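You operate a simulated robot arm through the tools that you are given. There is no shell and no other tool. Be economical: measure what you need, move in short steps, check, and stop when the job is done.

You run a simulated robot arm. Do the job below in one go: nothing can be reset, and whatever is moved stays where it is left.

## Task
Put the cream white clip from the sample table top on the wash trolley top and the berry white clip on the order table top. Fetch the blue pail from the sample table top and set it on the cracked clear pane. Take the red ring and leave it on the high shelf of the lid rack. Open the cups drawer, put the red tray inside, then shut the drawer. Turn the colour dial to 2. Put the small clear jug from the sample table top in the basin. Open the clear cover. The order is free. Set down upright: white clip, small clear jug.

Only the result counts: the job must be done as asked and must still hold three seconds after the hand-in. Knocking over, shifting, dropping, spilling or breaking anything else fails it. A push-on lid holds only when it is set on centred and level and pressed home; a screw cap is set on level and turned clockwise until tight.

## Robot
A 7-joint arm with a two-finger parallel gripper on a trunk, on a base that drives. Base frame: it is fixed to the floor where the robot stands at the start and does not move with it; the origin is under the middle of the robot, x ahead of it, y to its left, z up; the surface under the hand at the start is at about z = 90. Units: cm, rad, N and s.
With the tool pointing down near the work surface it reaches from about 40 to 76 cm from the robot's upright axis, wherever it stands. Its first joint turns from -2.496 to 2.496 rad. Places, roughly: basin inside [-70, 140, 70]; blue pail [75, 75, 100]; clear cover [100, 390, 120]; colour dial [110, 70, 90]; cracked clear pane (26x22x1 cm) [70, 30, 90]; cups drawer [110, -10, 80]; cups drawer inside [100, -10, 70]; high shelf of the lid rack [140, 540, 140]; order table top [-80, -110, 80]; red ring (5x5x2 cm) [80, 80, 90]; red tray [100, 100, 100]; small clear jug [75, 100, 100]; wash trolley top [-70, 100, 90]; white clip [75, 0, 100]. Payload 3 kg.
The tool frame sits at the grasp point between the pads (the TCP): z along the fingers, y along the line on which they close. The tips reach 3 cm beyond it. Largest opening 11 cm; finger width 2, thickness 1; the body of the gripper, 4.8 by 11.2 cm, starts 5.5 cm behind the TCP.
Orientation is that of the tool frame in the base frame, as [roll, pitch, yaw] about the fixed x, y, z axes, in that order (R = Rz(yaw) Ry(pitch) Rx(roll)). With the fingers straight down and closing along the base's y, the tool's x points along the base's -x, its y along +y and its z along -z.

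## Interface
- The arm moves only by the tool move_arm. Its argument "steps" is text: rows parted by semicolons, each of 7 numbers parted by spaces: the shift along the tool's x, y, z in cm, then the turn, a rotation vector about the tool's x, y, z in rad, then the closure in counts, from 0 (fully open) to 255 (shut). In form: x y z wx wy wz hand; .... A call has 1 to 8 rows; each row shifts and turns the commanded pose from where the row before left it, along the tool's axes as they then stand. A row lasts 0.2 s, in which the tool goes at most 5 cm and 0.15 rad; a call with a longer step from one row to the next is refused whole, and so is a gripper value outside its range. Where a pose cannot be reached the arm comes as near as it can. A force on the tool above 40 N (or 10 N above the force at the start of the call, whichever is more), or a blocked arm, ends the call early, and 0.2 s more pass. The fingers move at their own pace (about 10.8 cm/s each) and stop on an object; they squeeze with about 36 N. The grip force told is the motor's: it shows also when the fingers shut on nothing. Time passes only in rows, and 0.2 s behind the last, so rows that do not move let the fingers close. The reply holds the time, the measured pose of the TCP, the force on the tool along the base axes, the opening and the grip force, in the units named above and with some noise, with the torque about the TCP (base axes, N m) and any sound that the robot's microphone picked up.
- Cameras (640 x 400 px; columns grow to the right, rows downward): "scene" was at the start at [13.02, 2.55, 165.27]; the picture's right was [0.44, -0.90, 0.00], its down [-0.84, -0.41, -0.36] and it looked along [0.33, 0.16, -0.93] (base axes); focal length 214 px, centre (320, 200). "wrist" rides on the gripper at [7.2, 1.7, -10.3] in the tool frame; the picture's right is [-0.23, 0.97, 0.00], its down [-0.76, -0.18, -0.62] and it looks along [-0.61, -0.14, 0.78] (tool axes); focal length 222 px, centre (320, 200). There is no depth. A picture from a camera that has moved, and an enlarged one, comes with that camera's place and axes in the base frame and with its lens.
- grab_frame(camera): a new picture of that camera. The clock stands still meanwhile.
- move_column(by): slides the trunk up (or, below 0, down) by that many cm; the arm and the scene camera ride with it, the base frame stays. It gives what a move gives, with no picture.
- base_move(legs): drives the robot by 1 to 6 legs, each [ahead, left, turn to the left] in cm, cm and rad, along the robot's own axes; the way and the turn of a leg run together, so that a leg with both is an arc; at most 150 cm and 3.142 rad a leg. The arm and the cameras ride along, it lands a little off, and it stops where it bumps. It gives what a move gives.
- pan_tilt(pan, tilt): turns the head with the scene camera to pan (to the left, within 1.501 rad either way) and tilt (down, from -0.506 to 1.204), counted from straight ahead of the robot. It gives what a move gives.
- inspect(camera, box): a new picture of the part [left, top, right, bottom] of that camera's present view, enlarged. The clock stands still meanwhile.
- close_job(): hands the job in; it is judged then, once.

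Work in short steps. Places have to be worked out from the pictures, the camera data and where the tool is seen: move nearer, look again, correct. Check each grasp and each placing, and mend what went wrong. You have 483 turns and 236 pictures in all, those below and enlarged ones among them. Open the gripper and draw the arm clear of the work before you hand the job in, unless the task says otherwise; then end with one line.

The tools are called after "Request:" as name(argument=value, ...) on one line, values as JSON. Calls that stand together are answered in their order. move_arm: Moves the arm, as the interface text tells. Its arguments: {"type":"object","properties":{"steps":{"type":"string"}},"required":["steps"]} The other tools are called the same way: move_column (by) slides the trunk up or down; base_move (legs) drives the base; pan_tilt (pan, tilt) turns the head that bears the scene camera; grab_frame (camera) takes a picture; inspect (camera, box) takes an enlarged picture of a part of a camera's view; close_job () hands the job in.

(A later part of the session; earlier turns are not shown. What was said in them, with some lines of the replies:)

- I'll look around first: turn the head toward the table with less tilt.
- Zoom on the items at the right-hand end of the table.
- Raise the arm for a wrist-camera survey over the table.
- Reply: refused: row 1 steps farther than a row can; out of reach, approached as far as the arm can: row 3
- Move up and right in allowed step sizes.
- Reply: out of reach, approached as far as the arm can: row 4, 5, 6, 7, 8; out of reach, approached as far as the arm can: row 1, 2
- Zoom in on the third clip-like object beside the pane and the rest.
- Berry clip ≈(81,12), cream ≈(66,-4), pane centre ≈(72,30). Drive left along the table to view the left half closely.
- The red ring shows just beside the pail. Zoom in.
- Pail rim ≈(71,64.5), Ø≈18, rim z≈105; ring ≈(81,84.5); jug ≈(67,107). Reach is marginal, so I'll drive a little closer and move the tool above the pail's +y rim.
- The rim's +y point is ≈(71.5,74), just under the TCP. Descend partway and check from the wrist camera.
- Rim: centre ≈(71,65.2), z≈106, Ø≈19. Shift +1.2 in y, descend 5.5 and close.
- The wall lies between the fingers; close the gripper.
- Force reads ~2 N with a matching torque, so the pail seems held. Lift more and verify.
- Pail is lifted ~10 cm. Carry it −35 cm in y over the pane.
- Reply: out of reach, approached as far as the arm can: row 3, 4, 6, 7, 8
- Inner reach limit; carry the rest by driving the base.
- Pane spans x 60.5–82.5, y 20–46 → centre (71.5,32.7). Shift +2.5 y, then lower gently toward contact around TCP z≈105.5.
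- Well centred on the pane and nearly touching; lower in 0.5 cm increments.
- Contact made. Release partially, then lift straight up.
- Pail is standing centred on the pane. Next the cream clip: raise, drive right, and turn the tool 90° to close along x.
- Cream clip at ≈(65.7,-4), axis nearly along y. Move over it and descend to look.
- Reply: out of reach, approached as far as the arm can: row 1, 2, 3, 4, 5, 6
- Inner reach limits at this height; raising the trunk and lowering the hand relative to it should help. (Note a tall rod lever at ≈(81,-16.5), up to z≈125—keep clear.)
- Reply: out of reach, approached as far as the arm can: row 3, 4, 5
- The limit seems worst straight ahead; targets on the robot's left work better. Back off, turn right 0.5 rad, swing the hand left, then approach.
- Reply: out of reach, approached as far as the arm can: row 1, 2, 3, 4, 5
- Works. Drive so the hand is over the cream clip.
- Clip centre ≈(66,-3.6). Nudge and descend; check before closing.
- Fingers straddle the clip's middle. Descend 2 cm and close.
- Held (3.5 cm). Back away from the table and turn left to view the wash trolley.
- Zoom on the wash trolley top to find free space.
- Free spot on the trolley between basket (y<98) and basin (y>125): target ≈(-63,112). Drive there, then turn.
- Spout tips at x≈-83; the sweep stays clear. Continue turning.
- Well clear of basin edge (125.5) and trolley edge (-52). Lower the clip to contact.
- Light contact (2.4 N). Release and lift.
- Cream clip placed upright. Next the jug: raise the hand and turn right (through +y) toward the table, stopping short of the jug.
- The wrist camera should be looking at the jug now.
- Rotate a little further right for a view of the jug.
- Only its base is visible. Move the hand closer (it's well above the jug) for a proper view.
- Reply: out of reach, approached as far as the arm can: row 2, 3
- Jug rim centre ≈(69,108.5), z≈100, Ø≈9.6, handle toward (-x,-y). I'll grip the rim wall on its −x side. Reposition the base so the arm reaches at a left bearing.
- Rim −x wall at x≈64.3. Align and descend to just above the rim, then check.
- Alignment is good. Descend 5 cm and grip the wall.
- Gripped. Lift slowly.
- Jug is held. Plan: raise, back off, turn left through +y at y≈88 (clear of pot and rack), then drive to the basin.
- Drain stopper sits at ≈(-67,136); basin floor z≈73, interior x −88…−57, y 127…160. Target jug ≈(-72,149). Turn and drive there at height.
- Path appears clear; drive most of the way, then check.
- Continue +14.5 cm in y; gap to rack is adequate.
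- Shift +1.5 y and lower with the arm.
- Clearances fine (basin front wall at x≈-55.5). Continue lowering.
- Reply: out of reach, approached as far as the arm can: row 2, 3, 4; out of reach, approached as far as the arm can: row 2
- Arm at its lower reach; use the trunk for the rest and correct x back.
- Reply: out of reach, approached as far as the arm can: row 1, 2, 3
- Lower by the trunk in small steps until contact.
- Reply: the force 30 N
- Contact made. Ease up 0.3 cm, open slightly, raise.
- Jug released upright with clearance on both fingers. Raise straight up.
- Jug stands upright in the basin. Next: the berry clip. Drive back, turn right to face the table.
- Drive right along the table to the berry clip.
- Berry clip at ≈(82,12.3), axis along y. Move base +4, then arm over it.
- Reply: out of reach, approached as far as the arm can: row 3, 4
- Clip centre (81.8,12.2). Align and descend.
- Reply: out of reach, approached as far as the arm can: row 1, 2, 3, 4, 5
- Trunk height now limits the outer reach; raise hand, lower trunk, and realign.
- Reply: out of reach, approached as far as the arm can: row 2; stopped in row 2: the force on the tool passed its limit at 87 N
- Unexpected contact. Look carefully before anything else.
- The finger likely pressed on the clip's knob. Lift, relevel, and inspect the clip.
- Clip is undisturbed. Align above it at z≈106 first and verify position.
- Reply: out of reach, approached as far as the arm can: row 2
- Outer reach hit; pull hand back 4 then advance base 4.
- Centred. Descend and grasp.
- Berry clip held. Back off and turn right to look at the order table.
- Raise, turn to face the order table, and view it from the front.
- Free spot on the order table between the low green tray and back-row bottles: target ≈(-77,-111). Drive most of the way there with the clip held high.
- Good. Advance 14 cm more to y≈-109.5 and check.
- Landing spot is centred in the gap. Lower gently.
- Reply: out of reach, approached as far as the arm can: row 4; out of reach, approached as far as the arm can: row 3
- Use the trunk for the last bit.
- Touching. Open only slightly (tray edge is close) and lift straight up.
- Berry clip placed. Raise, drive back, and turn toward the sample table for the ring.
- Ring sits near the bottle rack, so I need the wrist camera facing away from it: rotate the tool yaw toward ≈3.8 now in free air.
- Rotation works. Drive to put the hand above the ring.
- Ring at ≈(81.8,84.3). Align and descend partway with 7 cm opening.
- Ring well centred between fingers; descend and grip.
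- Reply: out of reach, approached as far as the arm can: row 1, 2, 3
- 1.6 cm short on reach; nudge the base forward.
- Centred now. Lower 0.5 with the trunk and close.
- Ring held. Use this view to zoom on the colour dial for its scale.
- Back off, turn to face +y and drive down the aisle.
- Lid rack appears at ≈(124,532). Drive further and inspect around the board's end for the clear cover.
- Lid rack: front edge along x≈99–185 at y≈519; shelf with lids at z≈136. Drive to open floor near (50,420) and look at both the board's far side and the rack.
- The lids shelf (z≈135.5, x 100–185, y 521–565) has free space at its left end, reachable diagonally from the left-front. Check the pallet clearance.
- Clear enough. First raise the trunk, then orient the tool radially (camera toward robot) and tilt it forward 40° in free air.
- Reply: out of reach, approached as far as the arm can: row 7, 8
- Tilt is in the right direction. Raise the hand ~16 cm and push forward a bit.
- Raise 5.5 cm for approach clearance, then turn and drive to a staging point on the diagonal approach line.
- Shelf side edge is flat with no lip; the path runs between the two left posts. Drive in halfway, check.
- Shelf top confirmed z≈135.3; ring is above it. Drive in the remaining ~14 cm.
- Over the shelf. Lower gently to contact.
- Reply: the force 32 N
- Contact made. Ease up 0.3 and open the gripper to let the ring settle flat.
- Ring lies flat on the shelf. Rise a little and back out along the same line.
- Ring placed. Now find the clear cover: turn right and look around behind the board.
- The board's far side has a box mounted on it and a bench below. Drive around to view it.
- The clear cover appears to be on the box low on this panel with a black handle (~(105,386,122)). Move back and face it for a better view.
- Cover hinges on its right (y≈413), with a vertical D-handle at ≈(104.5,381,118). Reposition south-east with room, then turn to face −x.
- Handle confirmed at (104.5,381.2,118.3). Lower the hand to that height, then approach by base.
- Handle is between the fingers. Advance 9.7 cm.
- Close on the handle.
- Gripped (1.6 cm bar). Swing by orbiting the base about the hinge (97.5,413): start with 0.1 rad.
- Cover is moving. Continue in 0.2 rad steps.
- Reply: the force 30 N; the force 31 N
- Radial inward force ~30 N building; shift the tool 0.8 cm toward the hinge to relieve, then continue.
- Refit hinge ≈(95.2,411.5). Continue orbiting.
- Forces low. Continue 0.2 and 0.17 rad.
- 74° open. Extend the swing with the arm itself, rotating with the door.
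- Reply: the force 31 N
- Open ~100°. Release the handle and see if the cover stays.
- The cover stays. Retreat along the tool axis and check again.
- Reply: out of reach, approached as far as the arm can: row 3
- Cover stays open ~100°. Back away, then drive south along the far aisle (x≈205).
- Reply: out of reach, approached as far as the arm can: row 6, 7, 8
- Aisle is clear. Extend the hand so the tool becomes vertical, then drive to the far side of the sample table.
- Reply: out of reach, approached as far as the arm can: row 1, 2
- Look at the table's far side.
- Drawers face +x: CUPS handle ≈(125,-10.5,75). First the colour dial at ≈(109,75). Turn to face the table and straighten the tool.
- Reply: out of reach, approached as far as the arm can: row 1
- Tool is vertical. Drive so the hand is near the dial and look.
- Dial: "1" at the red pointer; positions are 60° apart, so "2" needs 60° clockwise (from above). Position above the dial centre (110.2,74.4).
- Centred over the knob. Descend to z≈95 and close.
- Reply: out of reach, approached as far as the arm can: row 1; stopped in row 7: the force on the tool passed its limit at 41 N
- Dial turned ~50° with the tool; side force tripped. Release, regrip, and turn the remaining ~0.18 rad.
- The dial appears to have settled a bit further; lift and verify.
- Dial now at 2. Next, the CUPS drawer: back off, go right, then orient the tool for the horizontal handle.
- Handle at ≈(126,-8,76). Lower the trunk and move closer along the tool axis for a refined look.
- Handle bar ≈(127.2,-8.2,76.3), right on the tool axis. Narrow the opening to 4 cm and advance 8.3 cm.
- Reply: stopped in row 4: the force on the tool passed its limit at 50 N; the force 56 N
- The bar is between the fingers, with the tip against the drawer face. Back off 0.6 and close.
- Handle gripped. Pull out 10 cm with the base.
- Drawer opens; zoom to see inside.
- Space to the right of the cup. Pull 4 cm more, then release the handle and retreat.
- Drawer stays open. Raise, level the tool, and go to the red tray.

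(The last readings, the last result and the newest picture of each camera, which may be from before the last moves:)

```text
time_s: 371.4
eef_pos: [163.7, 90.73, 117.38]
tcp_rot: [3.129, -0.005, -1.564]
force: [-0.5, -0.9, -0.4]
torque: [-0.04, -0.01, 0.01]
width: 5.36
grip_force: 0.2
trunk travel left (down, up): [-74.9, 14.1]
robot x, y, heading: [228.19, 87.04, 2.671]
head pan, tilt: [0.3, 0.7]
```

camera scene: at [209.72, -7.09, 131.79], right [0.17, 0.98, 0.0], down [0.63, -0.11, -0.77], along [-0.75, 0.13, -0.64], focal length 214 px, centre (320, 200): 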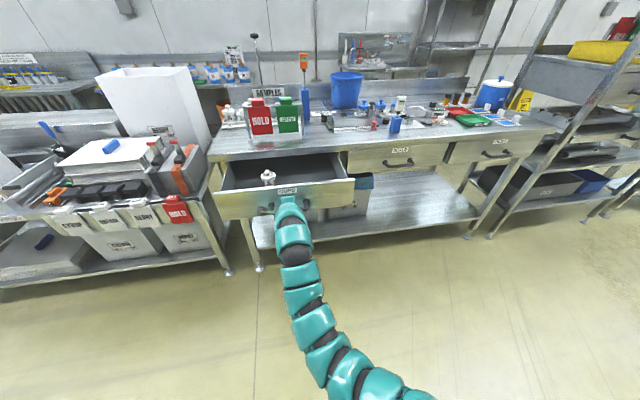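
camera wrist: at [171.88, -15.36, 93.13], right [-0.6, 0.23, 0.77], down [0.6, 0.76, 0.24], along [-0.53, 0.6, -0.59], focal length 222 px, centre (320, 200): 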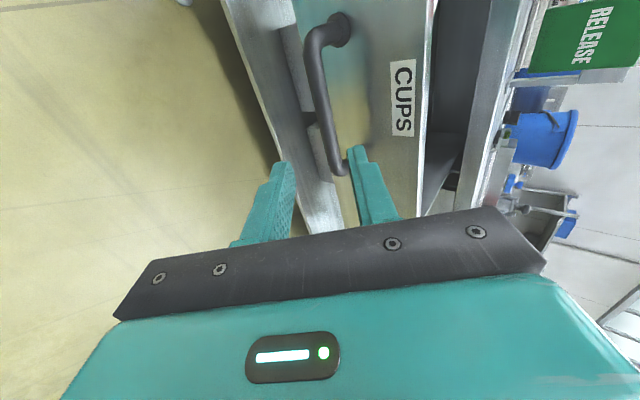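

Request:
base_move(legs=[[44.6, 22.7, 0]])

Request:
grab_frame(camera="wrist")

Request:
grab_frame(camera="scene")

```text
time_s: 374.3
eef_pos: [114.09, 90.46, 117.24]
tcp_rot: [3.13, -0.005, -1.561]
force: [0.1, -0.2, -0.9]
torque: [0.03, -0.04, 0.03]
width: 5.36
grip_force: 0.0
trunk travel left (down, up): [-74.9, 14.1]
robot x, y, heading: [178.72, 86.78, 2.665]
head pan, tilt: [0.3, 0.7]
```

```text
68 pictures are left
camera wrist: at [112.68, 83.23, 127.74], right [-0.98, 0.22, 0.01], down [0.18, 0.77, 0.62], along [0.13, 0.6, -0.79], focal length 222 px, centre (320, 200)
```

wrist: 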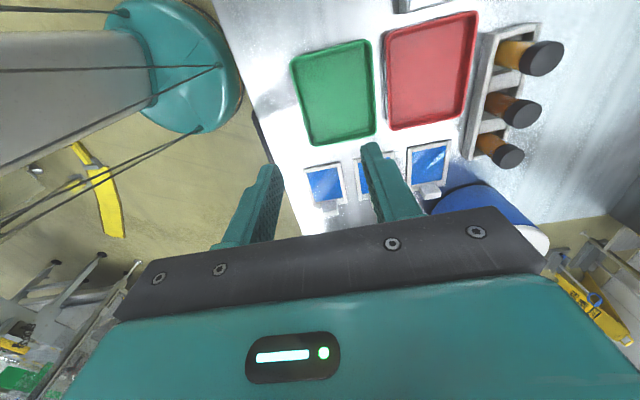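

```text
67 pictures are left
camera scene: at [163.15, 91.93, 163.76], right [0.17, 0.99, 0.0], down [0.64, -0.11, -0.76], along [-0.75, 0.13, -0.64], focal length 214 px, centre (320, 200)
```

scene: 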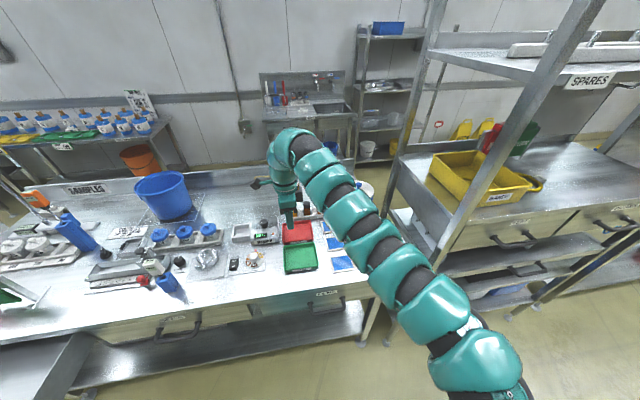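

Red tray spans x 92.7–104.3, y 86.1–98.8, with 5 cm free on its +y side. I'll pinch the +y wall closing along y. Rotate yaw to 0 and move over it.

Request:
move_arm(steps="0 0 0 0 0 -0.15 130;0 0 0 0 0 -0.15 130;0 0 0 0 0 -0.15 130;0 0 0 0 0 -0.15 130;0 0 0 0 0 -0.15 130;0 0 0 0 0 -0.15 130;0 0 0 0 0 -0.15 130;0 0 0 0 0 -0.15 130")

Request:
move_arm(steps="0 0 0 0 0 -0.15 130;0 0 0 0 0 -0.15 130;0 0 0 0 0 -0.06 130")

Request:
base_move(legs=[[17.7, -0.3, 0]])

Request:
move_arm(steps="0 0 4 0 0 0 150;0 0 4 0 0 0 150;0 0 4 0 0 0 150")

Request:
grab_frame(camera="wrist")

```text
time_s: 376.1
eef_pos: [114.12, 90.43, 117.41]
tcp_rot: [3.133, 0.007, -0.358]
force: [-0.3, 0.6, 0.2]
torque: [0.02, 0.01, 0.02]
width: 5.4
grip_force: 0.0
trunk travel left (down, up): [-74.9, 14.1]
robot x, y, heading: [179.06, 86.77, 2.67]
head pan, tilt: [0.3, 0.7]
```

```text
time_s: 376.9
eef_pos: [114.17, 90.53, 117.4]
tcp_rot: [3.137, 0.013, -0.001]
force: [0.3, 0.2, 0.1]
torque: [0.02, -0.03, -0.03]
width: 5.41
grip_force: 0.0
trunk travel left (down, up): [-74.9, 14.1]
robot x, y, heading: [178.83, 86.69, 2.675]
head pan, tilt: [0.3, 0.7]
```

```text
time_s: 378.4
eef_pos: [98.44, 98.78, 117.32]
tcp_rot: [3.135, 0.011, -0.004]
force: [0.3, 0.2, 0.0]
torque: [-0.01, -0.03, 0.03]
width: 5.4
grip_force: 0.1
trunk travel left (down, up): [-74.9, 14.1]
robot x, y, heading: [163.67, 95.07, 2.673]
head pan, tilt: [0.3, 0.7]
```

```text
time_s: 379.2
eef_pos: [98.57, 98.58, 104.98]
tcp_rot: [3.136, 0.011, -0.002]
force: [0.4, 0.8, -1.0]
torque: [-0.01, -0.02, 0.0]
width: 4.5
grip_force: 0.1
trunk travel left (down, up): [-74.9, 14.1]
robot x, y, heading: [163.31, 95.0, 2.676]
head pan, tilt: [0.3, 0.7]
```

```text
66 pictures are left
camera wrist: at [105.9, 97.02, 115.45], right [-0.23, -0.97, 0.01], down [-0.75, 0.18, 0.63], along [-0.61, 0.14, -0.78], focal length 222 px, centre (320, 200)
```

wrist: 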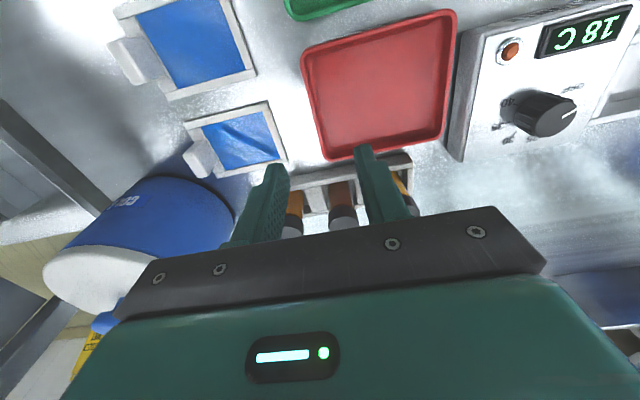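

Aligned over the +y wall (y≈99). Descend and pinch.

Request:
move_arm(steps="0 -0.3 4 0 0 0 150;0 0 4 0 0 0 150;0 0 2.6 0 0 0 150;0 0 0.4 0 0 0 150;0 0 0 0 0 0 150")

Request:
grab_frame(camera="wrist")

```text
time_s: 380.4
eef_pos: [98.26, 98.94, 94.32]
tcp_rot: [3.138, 0.011, -0.003]
force: [0.5, 0.8, 0.0]
torque: [0.0, 0.0, 0.03]
width: 4.52
grip_force: 0.1
trunk travel left (down, up): [-74.9, 14.1]
robot x, y, heading: [163.1, 95.1, 2.67]
head pan, tilt: [0.3, 0.7]
```

```text
65 pictures are left
camera wrist: at [105.79, 97.31, 104.65], right [-0.23, -0.97, 0.01], down [-0.75, 0.18, 0.63], along [-0.62, 0.14, -0.78], focal length 222 px, centre (320, 200)
```

wrist: 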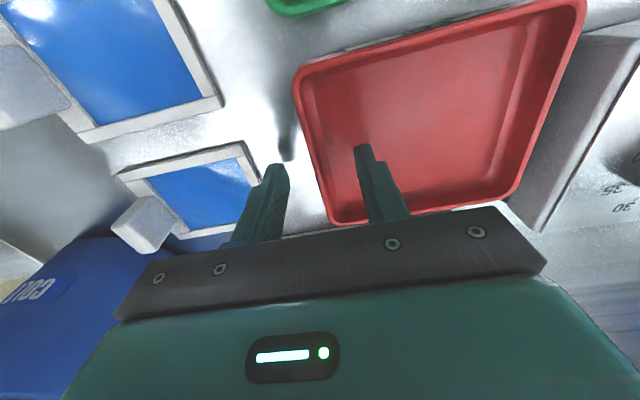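

Request:
move_arm(steps="0 0 0.5 0 0 0 150;0 0 0 0 0 0 200;0 0 0 0 0 0 255;0 0 0 0 0 0 255;0 0 0 0 0 0 255")

Request:
move_arm(steps="0 0 -1 0 0 0 255;0 0 -1.5 0 0 0 255;0 0 -2 0 0 0 255;0 0 0 0 0 0 255")

Request:
grab_frame(camera="wrist")

```text
time_s: 381.6
eef_pos: [98.37, 99.0, 93.84]
tcp_rot: [3.135, 0.013, -0.003]
force: [0.4, -0.3, 1.3]
torque: [0.08, -0.15, 0.02]
width: 0.33
grip_force: 36.5
trunk travel left (down, up): [-74.9, 14.1]
robot x, y, heading: [163.19, 95.04, 2.666]
head pan, tilt: [0.3, 0.7]
```

```text
time_s: 382.6
eef_pos: [98.35, 99.05, 98.28]
tcp_rot: [3.136, 0.012, -0.003]
force: [0.2, -0.4, -1.0]
torque: [0.08, 0.02, 0.02]
width: 0.33
grip_force: 35.4
trunk travel left (down, up): [-74.9, 14.1]
robot x, y, heading: [163.1, 95.22, 2.668]
head pan, tilt: [0.3, 0.7]
```

```text
64 pictures are left
camera wrist: at [105.87, 97.36, 108.63], right [-0.23, -0.97, 0.01], down [-0.75, 0.18, 0.63], along [-0.62, 0.14, -0.78], focal length 222 px, centre (320, 200)
```

wrist: 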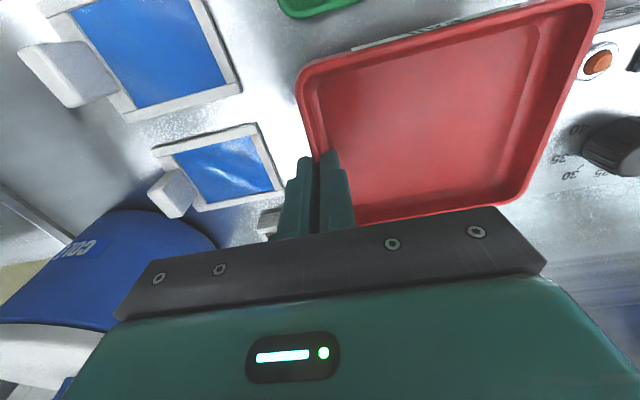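

Tray held level. Lift and carry to the drawer.

Request:
move_arm(steps="0 0 -4 0 0 0 255;0 0 -5 0 0 0 255;0 0 -5 0 0 0 255;0 0 -4 0 0 0 255")

Request:
base_move(legs=[[-46.3, -23.5, 0], [-42.2, 81.8, 0]])

Request:
grab_frame(camera="scene")

```text
time_s: 383.6
eef_pos: [98.82, 99.11, 116.3]
tcp_rot: [3.139, 0.01, -0.003]
force: [-0.6, -0.3, -0.9]
torque: [0.07, -0.02, 0.0]
width: 0.34
grip_force: 36.0
trunk travel left (down, up): [-74.9, 14.1]
robot x, y, heading: [163.09, 95.23, 2.673]
head pan, tilt: [0.3, 0.7]
```

```text
time_s: 391.0
eef_pos: [150.43, 7.02, 116.16]
tcp_rot: [3.137, 0.012, -0.007]
force: [0.4, -1.4, -0.7]
torque: [0.07, 0.02, -0.02]
width: 0.33
grip_force: 35.8
trunk travel left (down, up): [-74.9, 14.1]
robot x, y, heading: [214.83, 2.58, 2.671]
head pan, tilt: [0.3, 0.7]
```

```text
63 pictures are left
camera scene: at [199.36, 7.84, 163.77], right [0.17, 0.98, 0.0], down [0.63, -0.11, -0.76], along [-0.75, 0.13, -0.64], focal length 214 px, centre (320, 200)
```

scene: 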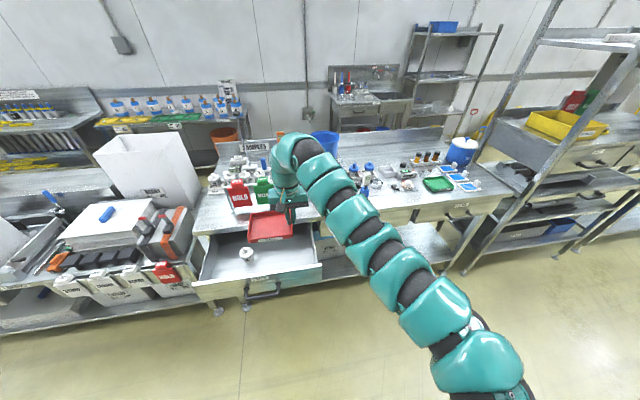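

Request:
inspect(camera="scene", box=[180, 180, 360, 310])

```text
3.08 times, centred on (270, 245) of scene
camera zoom: at [199.36, 7.84, 163.77], right [0.17, 0.98, 0.0], down [0.63, -0.11, -0.76], along [-0.75, 0.13, -0.64], focal length 660 px, centre (474, 62)
```

zoom: 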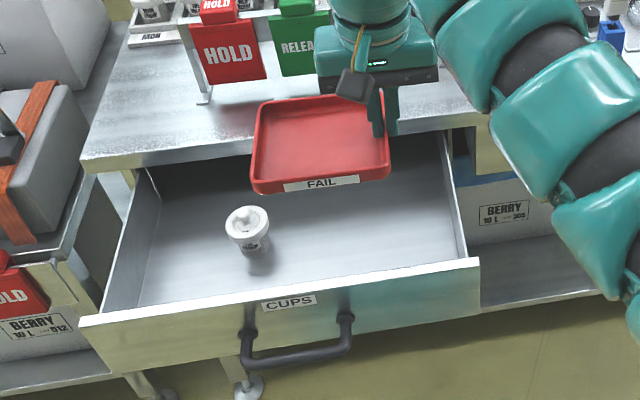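

Drawer interior: x up to 148.5, y −31…15, table edge at x≈127; cup at y≈−16.6. Move the tray over (136.5, 0.6) and lower with the trunk.

Request:
base_move(legs=[[12.4, 6.3, 0]])

Request:
move_column(by=-22)

Request:
grab_frame(camera="wrist")

Request:
inspect(camera="scene", box=[180, 140, 360, 300])

```text
time_s: 392.3
eef_pos: [136.29, 7.15, 116.22]
tcp_rot: [3.137, 0.012, -0.006]
force: [-0.7, -0.7, -1.3]
torque: [0.09, -0.02, -0.03]
width: 0.32
grip_force: 36.6
trunk travel left (down, up): [-74.9, 14.1]
robot x, y, heading: [200.73, 2.7, 2.669]
head pan, tilt: [0.3, 0.7]
```

```text
time_s: 394.7
eef_pos: [136.48, 7.09, 94.27]
tcp_rot: [3.136, 0.012, -0.007]
force: [0.0, -0.1, -1.3]
torque: [0.09, 0.0, 0.02]
width: 0.32
grip_force: 36.1
trunk travel left (down, up): [-52.9, 36.1]
robot x, y, heading: [201.35, 2.75, 2.671]
head pan, tilt: [0.3, 0.7]
```

```text
61 pictures are left
camera wrist: at [143.89, 5.4, 104.66], right [-0.23, -0.97, 0.01], down [-0.75, 0.19, 0.63], along [-0.61, 0.14, -0.78], focal length 222 px, centre (320, 200)
```

wrist: 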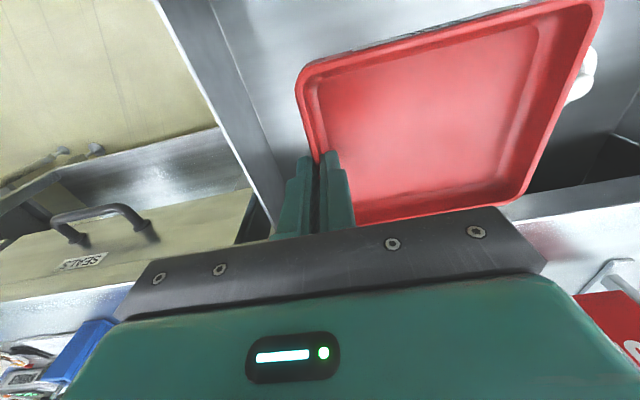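

```text
2.50 times, centred on (270, 220) of scene
camera zoom: at [185.44, 7.94, 141.77], right [0.17, 0.98, 0.0], down [0.63, -0.11, -0.76], along [-0.75, 0.13, -0.64], focal length 536 px, centre (445, 150)
```

zoom: 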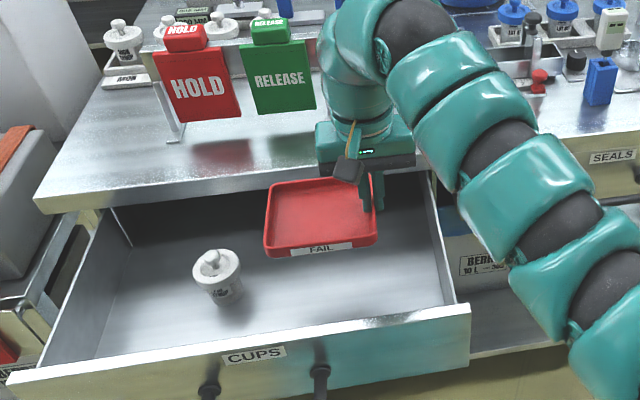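

Clear all around. Lower further toward the drawer floor.

Request:
move_column(by=-14)

Request:
move_column(by=-2)

Request:
inspect(camera="scene", box=[180, 120, 360, 280])

```text
time_s: 396.3
eef_pos: [136.48, 7.02, 80.39]
tcp_rot: [3.136, 0.013, -0.006]
force: [-0.5, -0.1, -0.3]
torque: [0.09, 0.01, 0.01]
width: 0.3
grip_force: 36.2
trunk travel left (down, up): [-38.9, 50.1]
robot x, y, heading: [201.05, 2.8, 2.666]
head pan, tilt: [0.3, 0.7]
```

```text
time_s: 397.0
eef_pos: [136.46, 7.02, 78.69]
tcp_rot: [3.134, 0.017, -0.008]
force: [-1.1, 0.8, 22.4]
torque: [0.06, 0.19, 0.02]
width: 0.34
grip_force: 36.1
trunk travel left (down, up): [-36.9, 52.1]
robot x, y, heading: [200.81, 2.51, 2.663]
head pan, tilt: [0.3, 0.7]
```

```text
2.50 times, centred on (270, 200) of scene
camera zoom: at [185.64, 7.94, 125.84], right [0.17, 0.98, 0.0], down [0.63, -0.11, -0.77], along [-0.75, 0.13, -0.64], focal length 536 px, centre (445, 200)
```

zoom: 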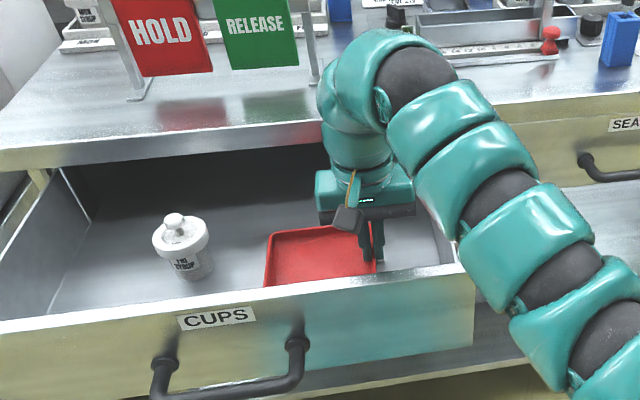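

Tray rests on the drawer floor. Ease off, open a little, and raise.

Request:
move_column(by=0.4)

Request:
move_arm(steps="0 0 0 0 0 0 225;0 0 0 0 0 0 200;0 0 0 0 0 0 195;0 0 0 0 0 0 195")

Request:
grab_frame(camera="wrist")

```text
time_s: 397.5
eef_pos: [136.51, 7.05, 78.64]
tcp_rot: [3.135, 0.01, -0.007]
force: [0.4, 0.5, 2.8]
torque: [0.1, 0.24, 0.02]
width: 0.31
grip_force: 35.7
trunk travel left (down, up): [-37.3, 51.7]
robot x, y, heading: [200.99, 2.96, 2.668]
head pan, tilt: [0.3, 0.7]
```

```text
time_s: 398.5
eef_pos: [136.45, 7.05, 78.72]
tcp_rot: [3.135, 0.012, -0.007]
force: [0.9, 1.1, -0.8]
torque: [0.02, 0.01, 0.06]
width: 2.6
grip_force: 0.1
trunk travel left (down, up): [-37.3, 51.7]
robot x, y, heading: [201.07, 2.98, 2.671]
head pan, tilt: [0.3, 0.7]
```

```text
58 pictures are left
camera wrist: at [143.9, 5.4, 89.05], right [-0.23, -0.97, 0.01], down [-0.75, 0.19, 0.63], along [-0.61, 0.14, -0.78], focal length 222 px, centre (320, 200)
```

wrist: 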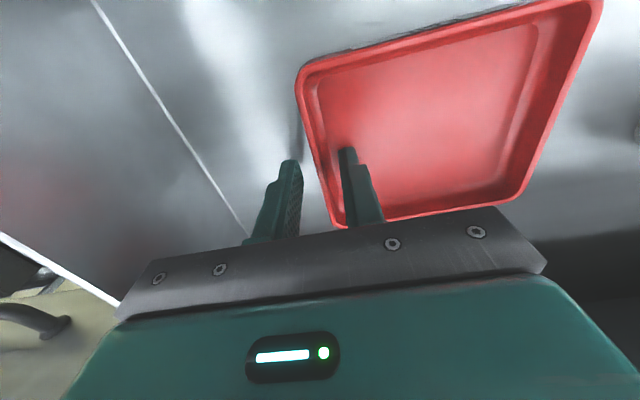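

Tray sits in the drawer. Raise, back out, and reorient for the handle to close the drawer.

Request:
move_column(by=36)

Request:
base_move(legs=[[-31.8, -0.3, 0]])

Request:
move_arm(steps="0 0 0 0 0 0.15 195;0 0 0 0 0 0.15 195;0 0 0 0 0 0.15 195;0 0 0 0 0 0.15 195;0 0 0 0 0 0.15 195;0 0 0 0 0 0.15 195;0 0 0 0 0 0.15 195;0 0 0 0 0 0.15 195")

Request:
move_arm(steps="0 0 0 0 0 0.15 170;0 0 0 0 0 0.15 170;0 0 0 0 0 0.06 170;0 0 0 -0.15 0 0 170;0 0 0 -0.15 0 0 170;0 0 0 -0.15 0 0 170;0 0 0 -0.15 0 0 170;0 0 0 -0.15 0 0 170")

Request:
move_arm(steps="0 0 0 -0.15 0 0 170;0 0 0 0 0 0 170")

Request:
grab_frame(camera="scene")

```text
time_s: 402.0
eef_pos: [136.32, 7.15, 114.62]
tcp_rot: [3.137, 0.012, -0.006]
force: [1.3, -0.4, -0.6]
torque: [-0.01, -0.03, 0.02]
width: 2.59
grip_force: 0.0
trunk travel left (down, up): [-73.3, 15.7]
robot x, y, heading: [200.89, 3.05, 2.664]
head pan, tilt: [0.3, 0.7]
```

```text
time_s: 404.2
eef_pos: [164.84, -7.09, 114.85]
tcp_rot: [3.137, 0.013, -0.007]
force: [-0.2, -0.1, 0.0]
torque: [0.01, -0.01, 0.03]
width: 2.58
grip_force: 0.0
trunk travel left (down, up): [-73.3, 15.7]
robot x, y, heading: [229.45, -12.05, 2.671]
head pan, tilt: [0.3, 0.7]
```

```text
time_s: 406.0
eef_pos: [164.79, -7.14, 114.67]
tcp_rot: [3.129, 0.001, -1.21]
force: [0.4, 0.2, -1.0]
torque: [0.0, 0.01, 0.02]
width: 2.59
grip_force: 0.1
trunk travel left (down, up): [-73.3, 15.7]
robot x, y, heading: [229.29, -11.23, 2.67]
head pan, tilt: [0.3, 0.7]
```

```text
time_s: 407.8
eef_pos: [165.02, -7.07, 114.75]
tcp_rot: [2.379, -0.004, -1.567]
force: [-0.7, 0.3, 0.0]
torque: [-0.01, 0.03, 0.01]
width: 3.66
grip_force: 0.0
trunk travel left (down, up): [-73.3, 15.7]
robot x, y, heading: [228.82, -11.54, 2.667]
head pan, tilt: [0.3, 0.7]
```

```text
time_s: 408.4
eef_pos: [164.77, -7.09, 114.6]
tcp_rot: [2.231, -0.004, -1.565]
force: [-0.6, 0.5, 0.4]
torque: [-0.02, -0.02, 0.0]
width: 3.66
grip_force: 0.0
trunk travel left (down, up): [-73.3, 15.7]
robot x, y, heading: [229.38, -11.57, 2.67]
head pan, tilt: [0.3, 0.7]
```

```text
57 pictures are left
camera scene: at [213.78, -6.26, 162.16], right [0.17, 0.98, 0.0], down [0.63, -0.11, -0.76], along [-0.75, 0.13, -0.64], focal length 214 px, centre (320, 200)
```

scene: 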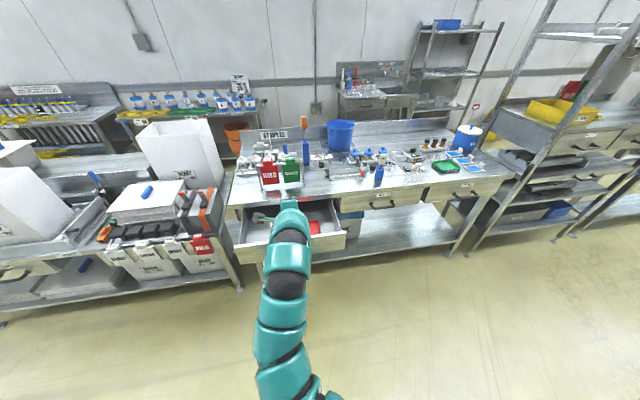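

Lower to handle height and check alignment.

Request:
move_column(by=-29)

Request:
grab_frame(camera="wrist")

```text
time_s: 411.3
eef_pos: [164.7, -7.21, 85.84]
tcp_rot: [2.23, -0.006, -1.565]
force: [0.3, 0.3, -0.1]
torque: [-0.03, -0.01, -0.02]
width: 3.65
grip_force: 0.0
trunk travel left (down, up): [-44.3, 44.7]
robot x, y, heading: [229.3, -11.51, 2.667]
head pan, tilt: [0.3, 0.7]
```

```text
56 pictures are left
camera wrist: at [172.11, -14.31, 93.52], right [-0.6, 0.23, 0.77], down [0.6, 0.77, 0.24], along [-0.53, 0.6, -0.59], focal length 222 px, centre (320, 200)
```

wrist: 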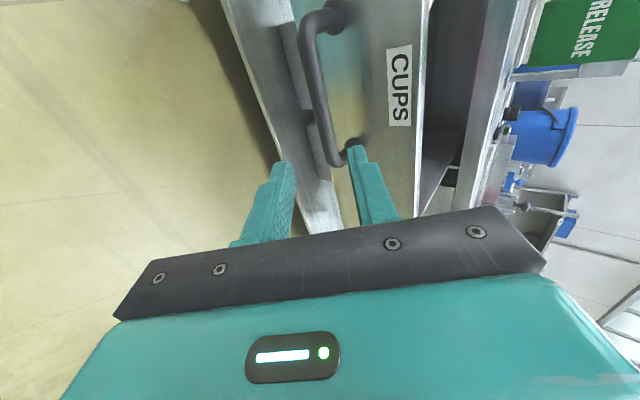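

Advance along the tool axis onto the bar and grip.

Request:
move_arm(steps="1 -0.3 4 0 0 0 165;0 0 4 0 0 0 165;0 0 3.7 0 0 0 165;0 0 0 0 0 0 220;0 0 0 0 0 0 255;0 0 0 0 0 0 255")

Request:
grab_frame(camera="wrist")

```text
time_s: 412.7
eef_pos: [155.87, -8.19, 78.71]
tcp_rot: [2.223, -0.006, -1.568]
force: [-1.1, 1.1, 26.7]
torque: [-0.15, 0.11, 0.31]
width: 1.59
grip_force: 45.1
trunk travel left (down, up): [-44.3, 44.7]
robot x, y, heading: [229.49, -11.27, 2.668]
head pan, tilt: [0.3, 0.7]
```

```text
55 pictures are left
camera wrist: at [163.3, -15.35, 86.47], right [-0.59, 0.23, 0.77], down [0.6, 0.77, 0.23], along [-0.54, 0.6, -0.59], focal length 222 px, centre (320, 200)
```

wrist: 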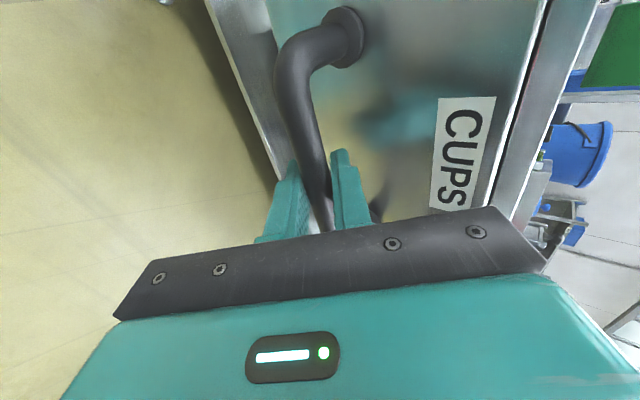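

Gripped. Push the drawer in.

Request:
base_move(legs=[[17.8, 9.1, 0]])

Request:
base_move(legs=[[4.4, 2.2, 0]])

```text
time_s: 414.4
eef_pos: [135.51, -8.18, 78.81]
tcp_rot: [2.222, -0.005, -1.567]
force: [-1.5, -0.9, 3.9]
torque: [-0.03, 0.15, 0.23]
width: 1.56
grip_force: 45.1
trunk travel left (down, up): [-44.3, 44.7]
robot x, y, heading: [209.22, -11.57, 2.669]
head pan, tilt: [0.3, 0.7]
stopped in leg 1: the force on the tool passed its limit at 41 N (the readings are from after the stop); the commanded pose is now the measured one
```

```text
time_s: 415.4
eef_pos: [130.61, -8.16, 78.75]
tcp_rot: [2.222, -0.005, -1.567]
force: [-4.2, -4.2, 5.0]
torque: [0.24, 0.1, -0.13]
width: 1.56
grip_force: 45.3
trunk travel left (down, up): [-44.3, 44.7]
robot x, y, heading: [204.09, -11.45, 2.667]
head pan, tilt: [0.3, 0.7]
```

Nearly closed; push the last ~1.3 cm gently.

Request:
base_move(legs=[[0.9, 0.45, 0]])

Request:
move_arm(steps="0 0.3 0.4 0 0 0 255;0 0.2 0.3 0 0 0 255")

Request:
inspect(camera="scene", box=[180, 120, 400, 280])

```text
time_s: 416.1
eef_pos: [129.52, -8.17, 78.72]
tcp_rot: [2.222, -0.004, -1.566]
force: [-6.8, -3.2, 2.5]
torque: [0.25, 0.1, -0.15]
width: 1.57
grip_force: 45.0
trunk travel left (down, up): [-44.3, 44.7]
robot x, y, heading: [203.14, -11.38, 2.669]
head pan, tilt: [0.3, 0.7]
```

```text
time_s: 416.7
eef_pos: [129.34, -8.15, 78.62]
tcp_rot: [2.227, -0.006, -1.567]
force: [25.4, 4.4, 7.1]
torque: [-0.1, -0.11, 0.25]
width: 1.58
grip_force: 44.9
trunk travel left (down, up): [-44.3, 44.7]
robot x, y, heading: [202.97, -11.23, 2.666]
head pan, tilt: [0.3, 0.7]
stopped in row 2: the force on the tool passed its limit at 46 N (the readings are from after the stop); the commanded pose is now the measured one
```

```text
2.50 times, centred on (290, 200) of scene
camera zoom: at [188.1, -6.2, 133.23], right [0.17, 0.98, 0.0], down [0.63, -0.11, -0.77], along [-0.76, 0.13, -0.64], focal length 536 px, centre (395, 200)
```

zoom: 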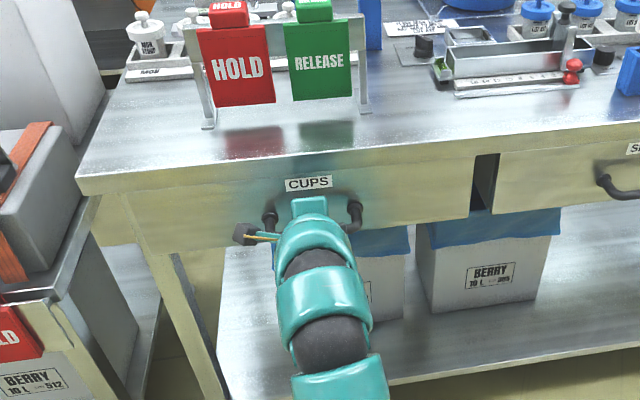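

Drawer is fully shut (hard stop). Release and retreat.

Request:
move_arm(steps="0 0 0 0 0 0 210;0 0 0 0 0 0 170;0 0 0 0 0 0 165;0 0 -4 0 0 0 165;0 0 -4 0 0 0 165;0 0 -4 0 0 0 165")

Request:
base_move(legs=[[-13, -7, 0]])

Request:
move_column(by=40)

Request:
grab_frame(camera="scene")

```text
time_s: 418.1
eef_pos: [138.72, -8.11, 85.9]
tcp_rot: [2.228, -0.005, -1.567]
force: [-0.2, 0.4, 0.5]
torque: [0.03, -0.01, 0.0]
width: 3.89
grip_force: 0.1
trunk travel left (down, up): [-44.3, 44.7]
robot x, y, heading: [203.46, -11.36, 2.67]
head pan, tilt: [0.3, 0.7]
```

```text
time_s: 419.4
eef_pos: [153.51, -7.75, 86.01]
tcp_rot: [2.23, -0.006, -1.566]
force: [1.2, -0.8, 0.0]
torque: [0.0, 0.03, 0.02]
width: 3.89
grip_force: 0.1
trunk travel left (down, up): [-44.3, 44.7]
robot x, y, heading: [218.31, -10.93, 2.666]
head pan, tilt: [0.3, 0.7]
```

```text
time_s: 423.2
eef_pos: [153.34, -7.72, 125.86]
tcp_rot: [2.229, -0.005, -1.567]
force: [0.8, 0.1, -0.7]
torque: [0.01, 0.02, 0.04]
width: 3.92
grip_force: 0.1
trunk travel left (down, up): [-84.3, 4.7]
robot x, y, heading: [218.14, -11.27, 2.669]
head pan, tilt: [0.3, 0.7]
```

```text
53 pictures are left
camera scene: at [202.52, -5.95, 173.17], right [0.17, 0.98, 0.0], down [0.63, -0.11, -0.76], along [-0.75, 0.13, -0.64], focal length 214 px, centre (320, 200)
```

scene: 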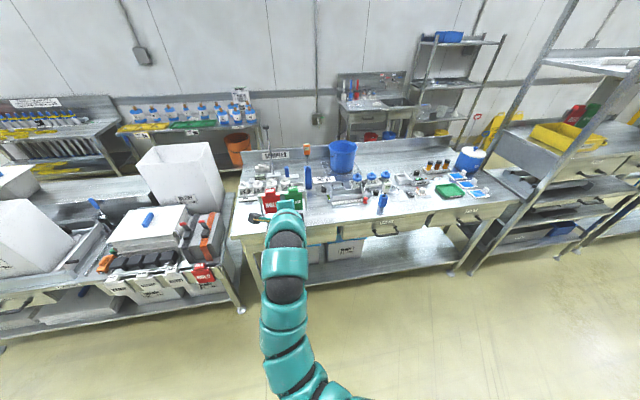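

All sub-tasks appear done. Check from here that the cover is still open and the table is in order.

Request:
inspect(camera="scene", box=[230, 130, 500, 240])

Request:
pan_tilt(pan=-0.88, tilt=0.15)

Request:
inspect(camera="scene", box=[250, 140, 410, 260])

```text
2.37 times, centred on (365, 185) of scene
camera zoom: at [202.52, -5.95, 173.17], right [0.17, 0.98, 0.0], down [0.63, -0.11, -0.76], along [-0.75, 0.13, -0.64], focal length 508 px, centre (213, 236)
```

zoom: 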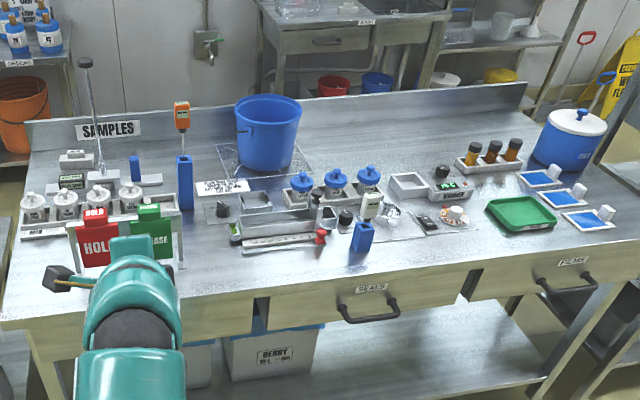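

```text
time_s: 424.6
eef_pos: [153.39, -7.67, 125.94]
tcp_rot: [2.229, -0.003, -1.567]
force: [-0.1, 0.9, 0.0]
torque: [0.02, -0.01, 0.0]
width: 3.9
grip_force: 0.0
trunk travel left (down, up): [-84.3, 4.7]
robot x, y, heading: [217.96, -10.92, 2.667]
head pan, tilt: [-0.88, 0.15]
```

```text
3.33 times, centred on (330, 200) of scene
camera zoom: at [208.89, 1.63, 178.18], right [0.98, 0.22, 0.0], down [0.03, -0.15, -0.99], along [-0.21, 0.97, -0.15], focal length 715 px, centre (287, 200)
```

zoom: 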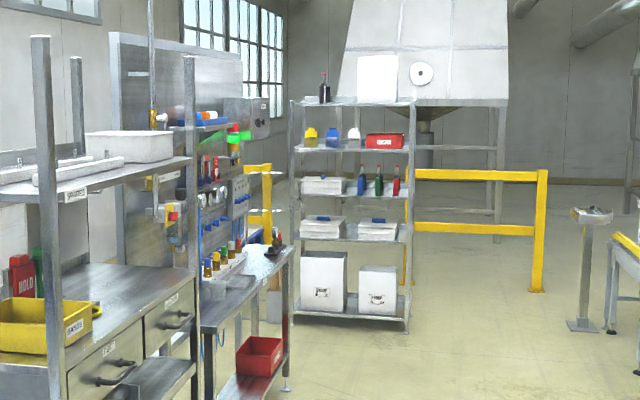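

Everything looks in place: pail on pane, dial set, drawers shut, cover still open (its handle stands out at right). Open the gripper fully and draw back.

Request:
move_arm(steps="0 0 0 0 0 0 0;0 0 0 0 0 0 0")

Request:
base_move(legs=[[-9, -4.5, 0]])

Request:
close_job()

```text
time_s: 425.2
eef_pos: [153.36, -7.79, 125.76]
tcp_rot: [2.228, -0.005, -1.567]
force: [-0.2, 0.1, -0.7]
torque: [0.01, 0.01, 0.01]
width: 10.99
grip_force: 0.0
trunk travel left (down, up): [-84.3, 4.7]
robot x, y, heading: [217.73, -10.98, 2.668]
head pan, tilt: [-0.88, 0.15]
```

```text
time_s: 426.4
eef_pos: [163.67, -7.88, 126.01]
tcp_rot: [2.228, -0.007, -1.568]
force: [0.1, -0.8, -0.2]
torque: [0.0, -0.02, -0.03]
width: 11.0
grip_force: 0.1
trunk travel left (down, up): [-84.3, 4.7]
robot x, y, heading: [228.15, -11.32, 2.664]
head pan, tilt: [-0.88, 0.15]
```

```text
The job is handed in.
```

All the tasks are done and the job is handed in; the one thing I could not check is whether the cup already in the cups drawer stayed upright when I shut it (a 41 N force spike stopped the first push).
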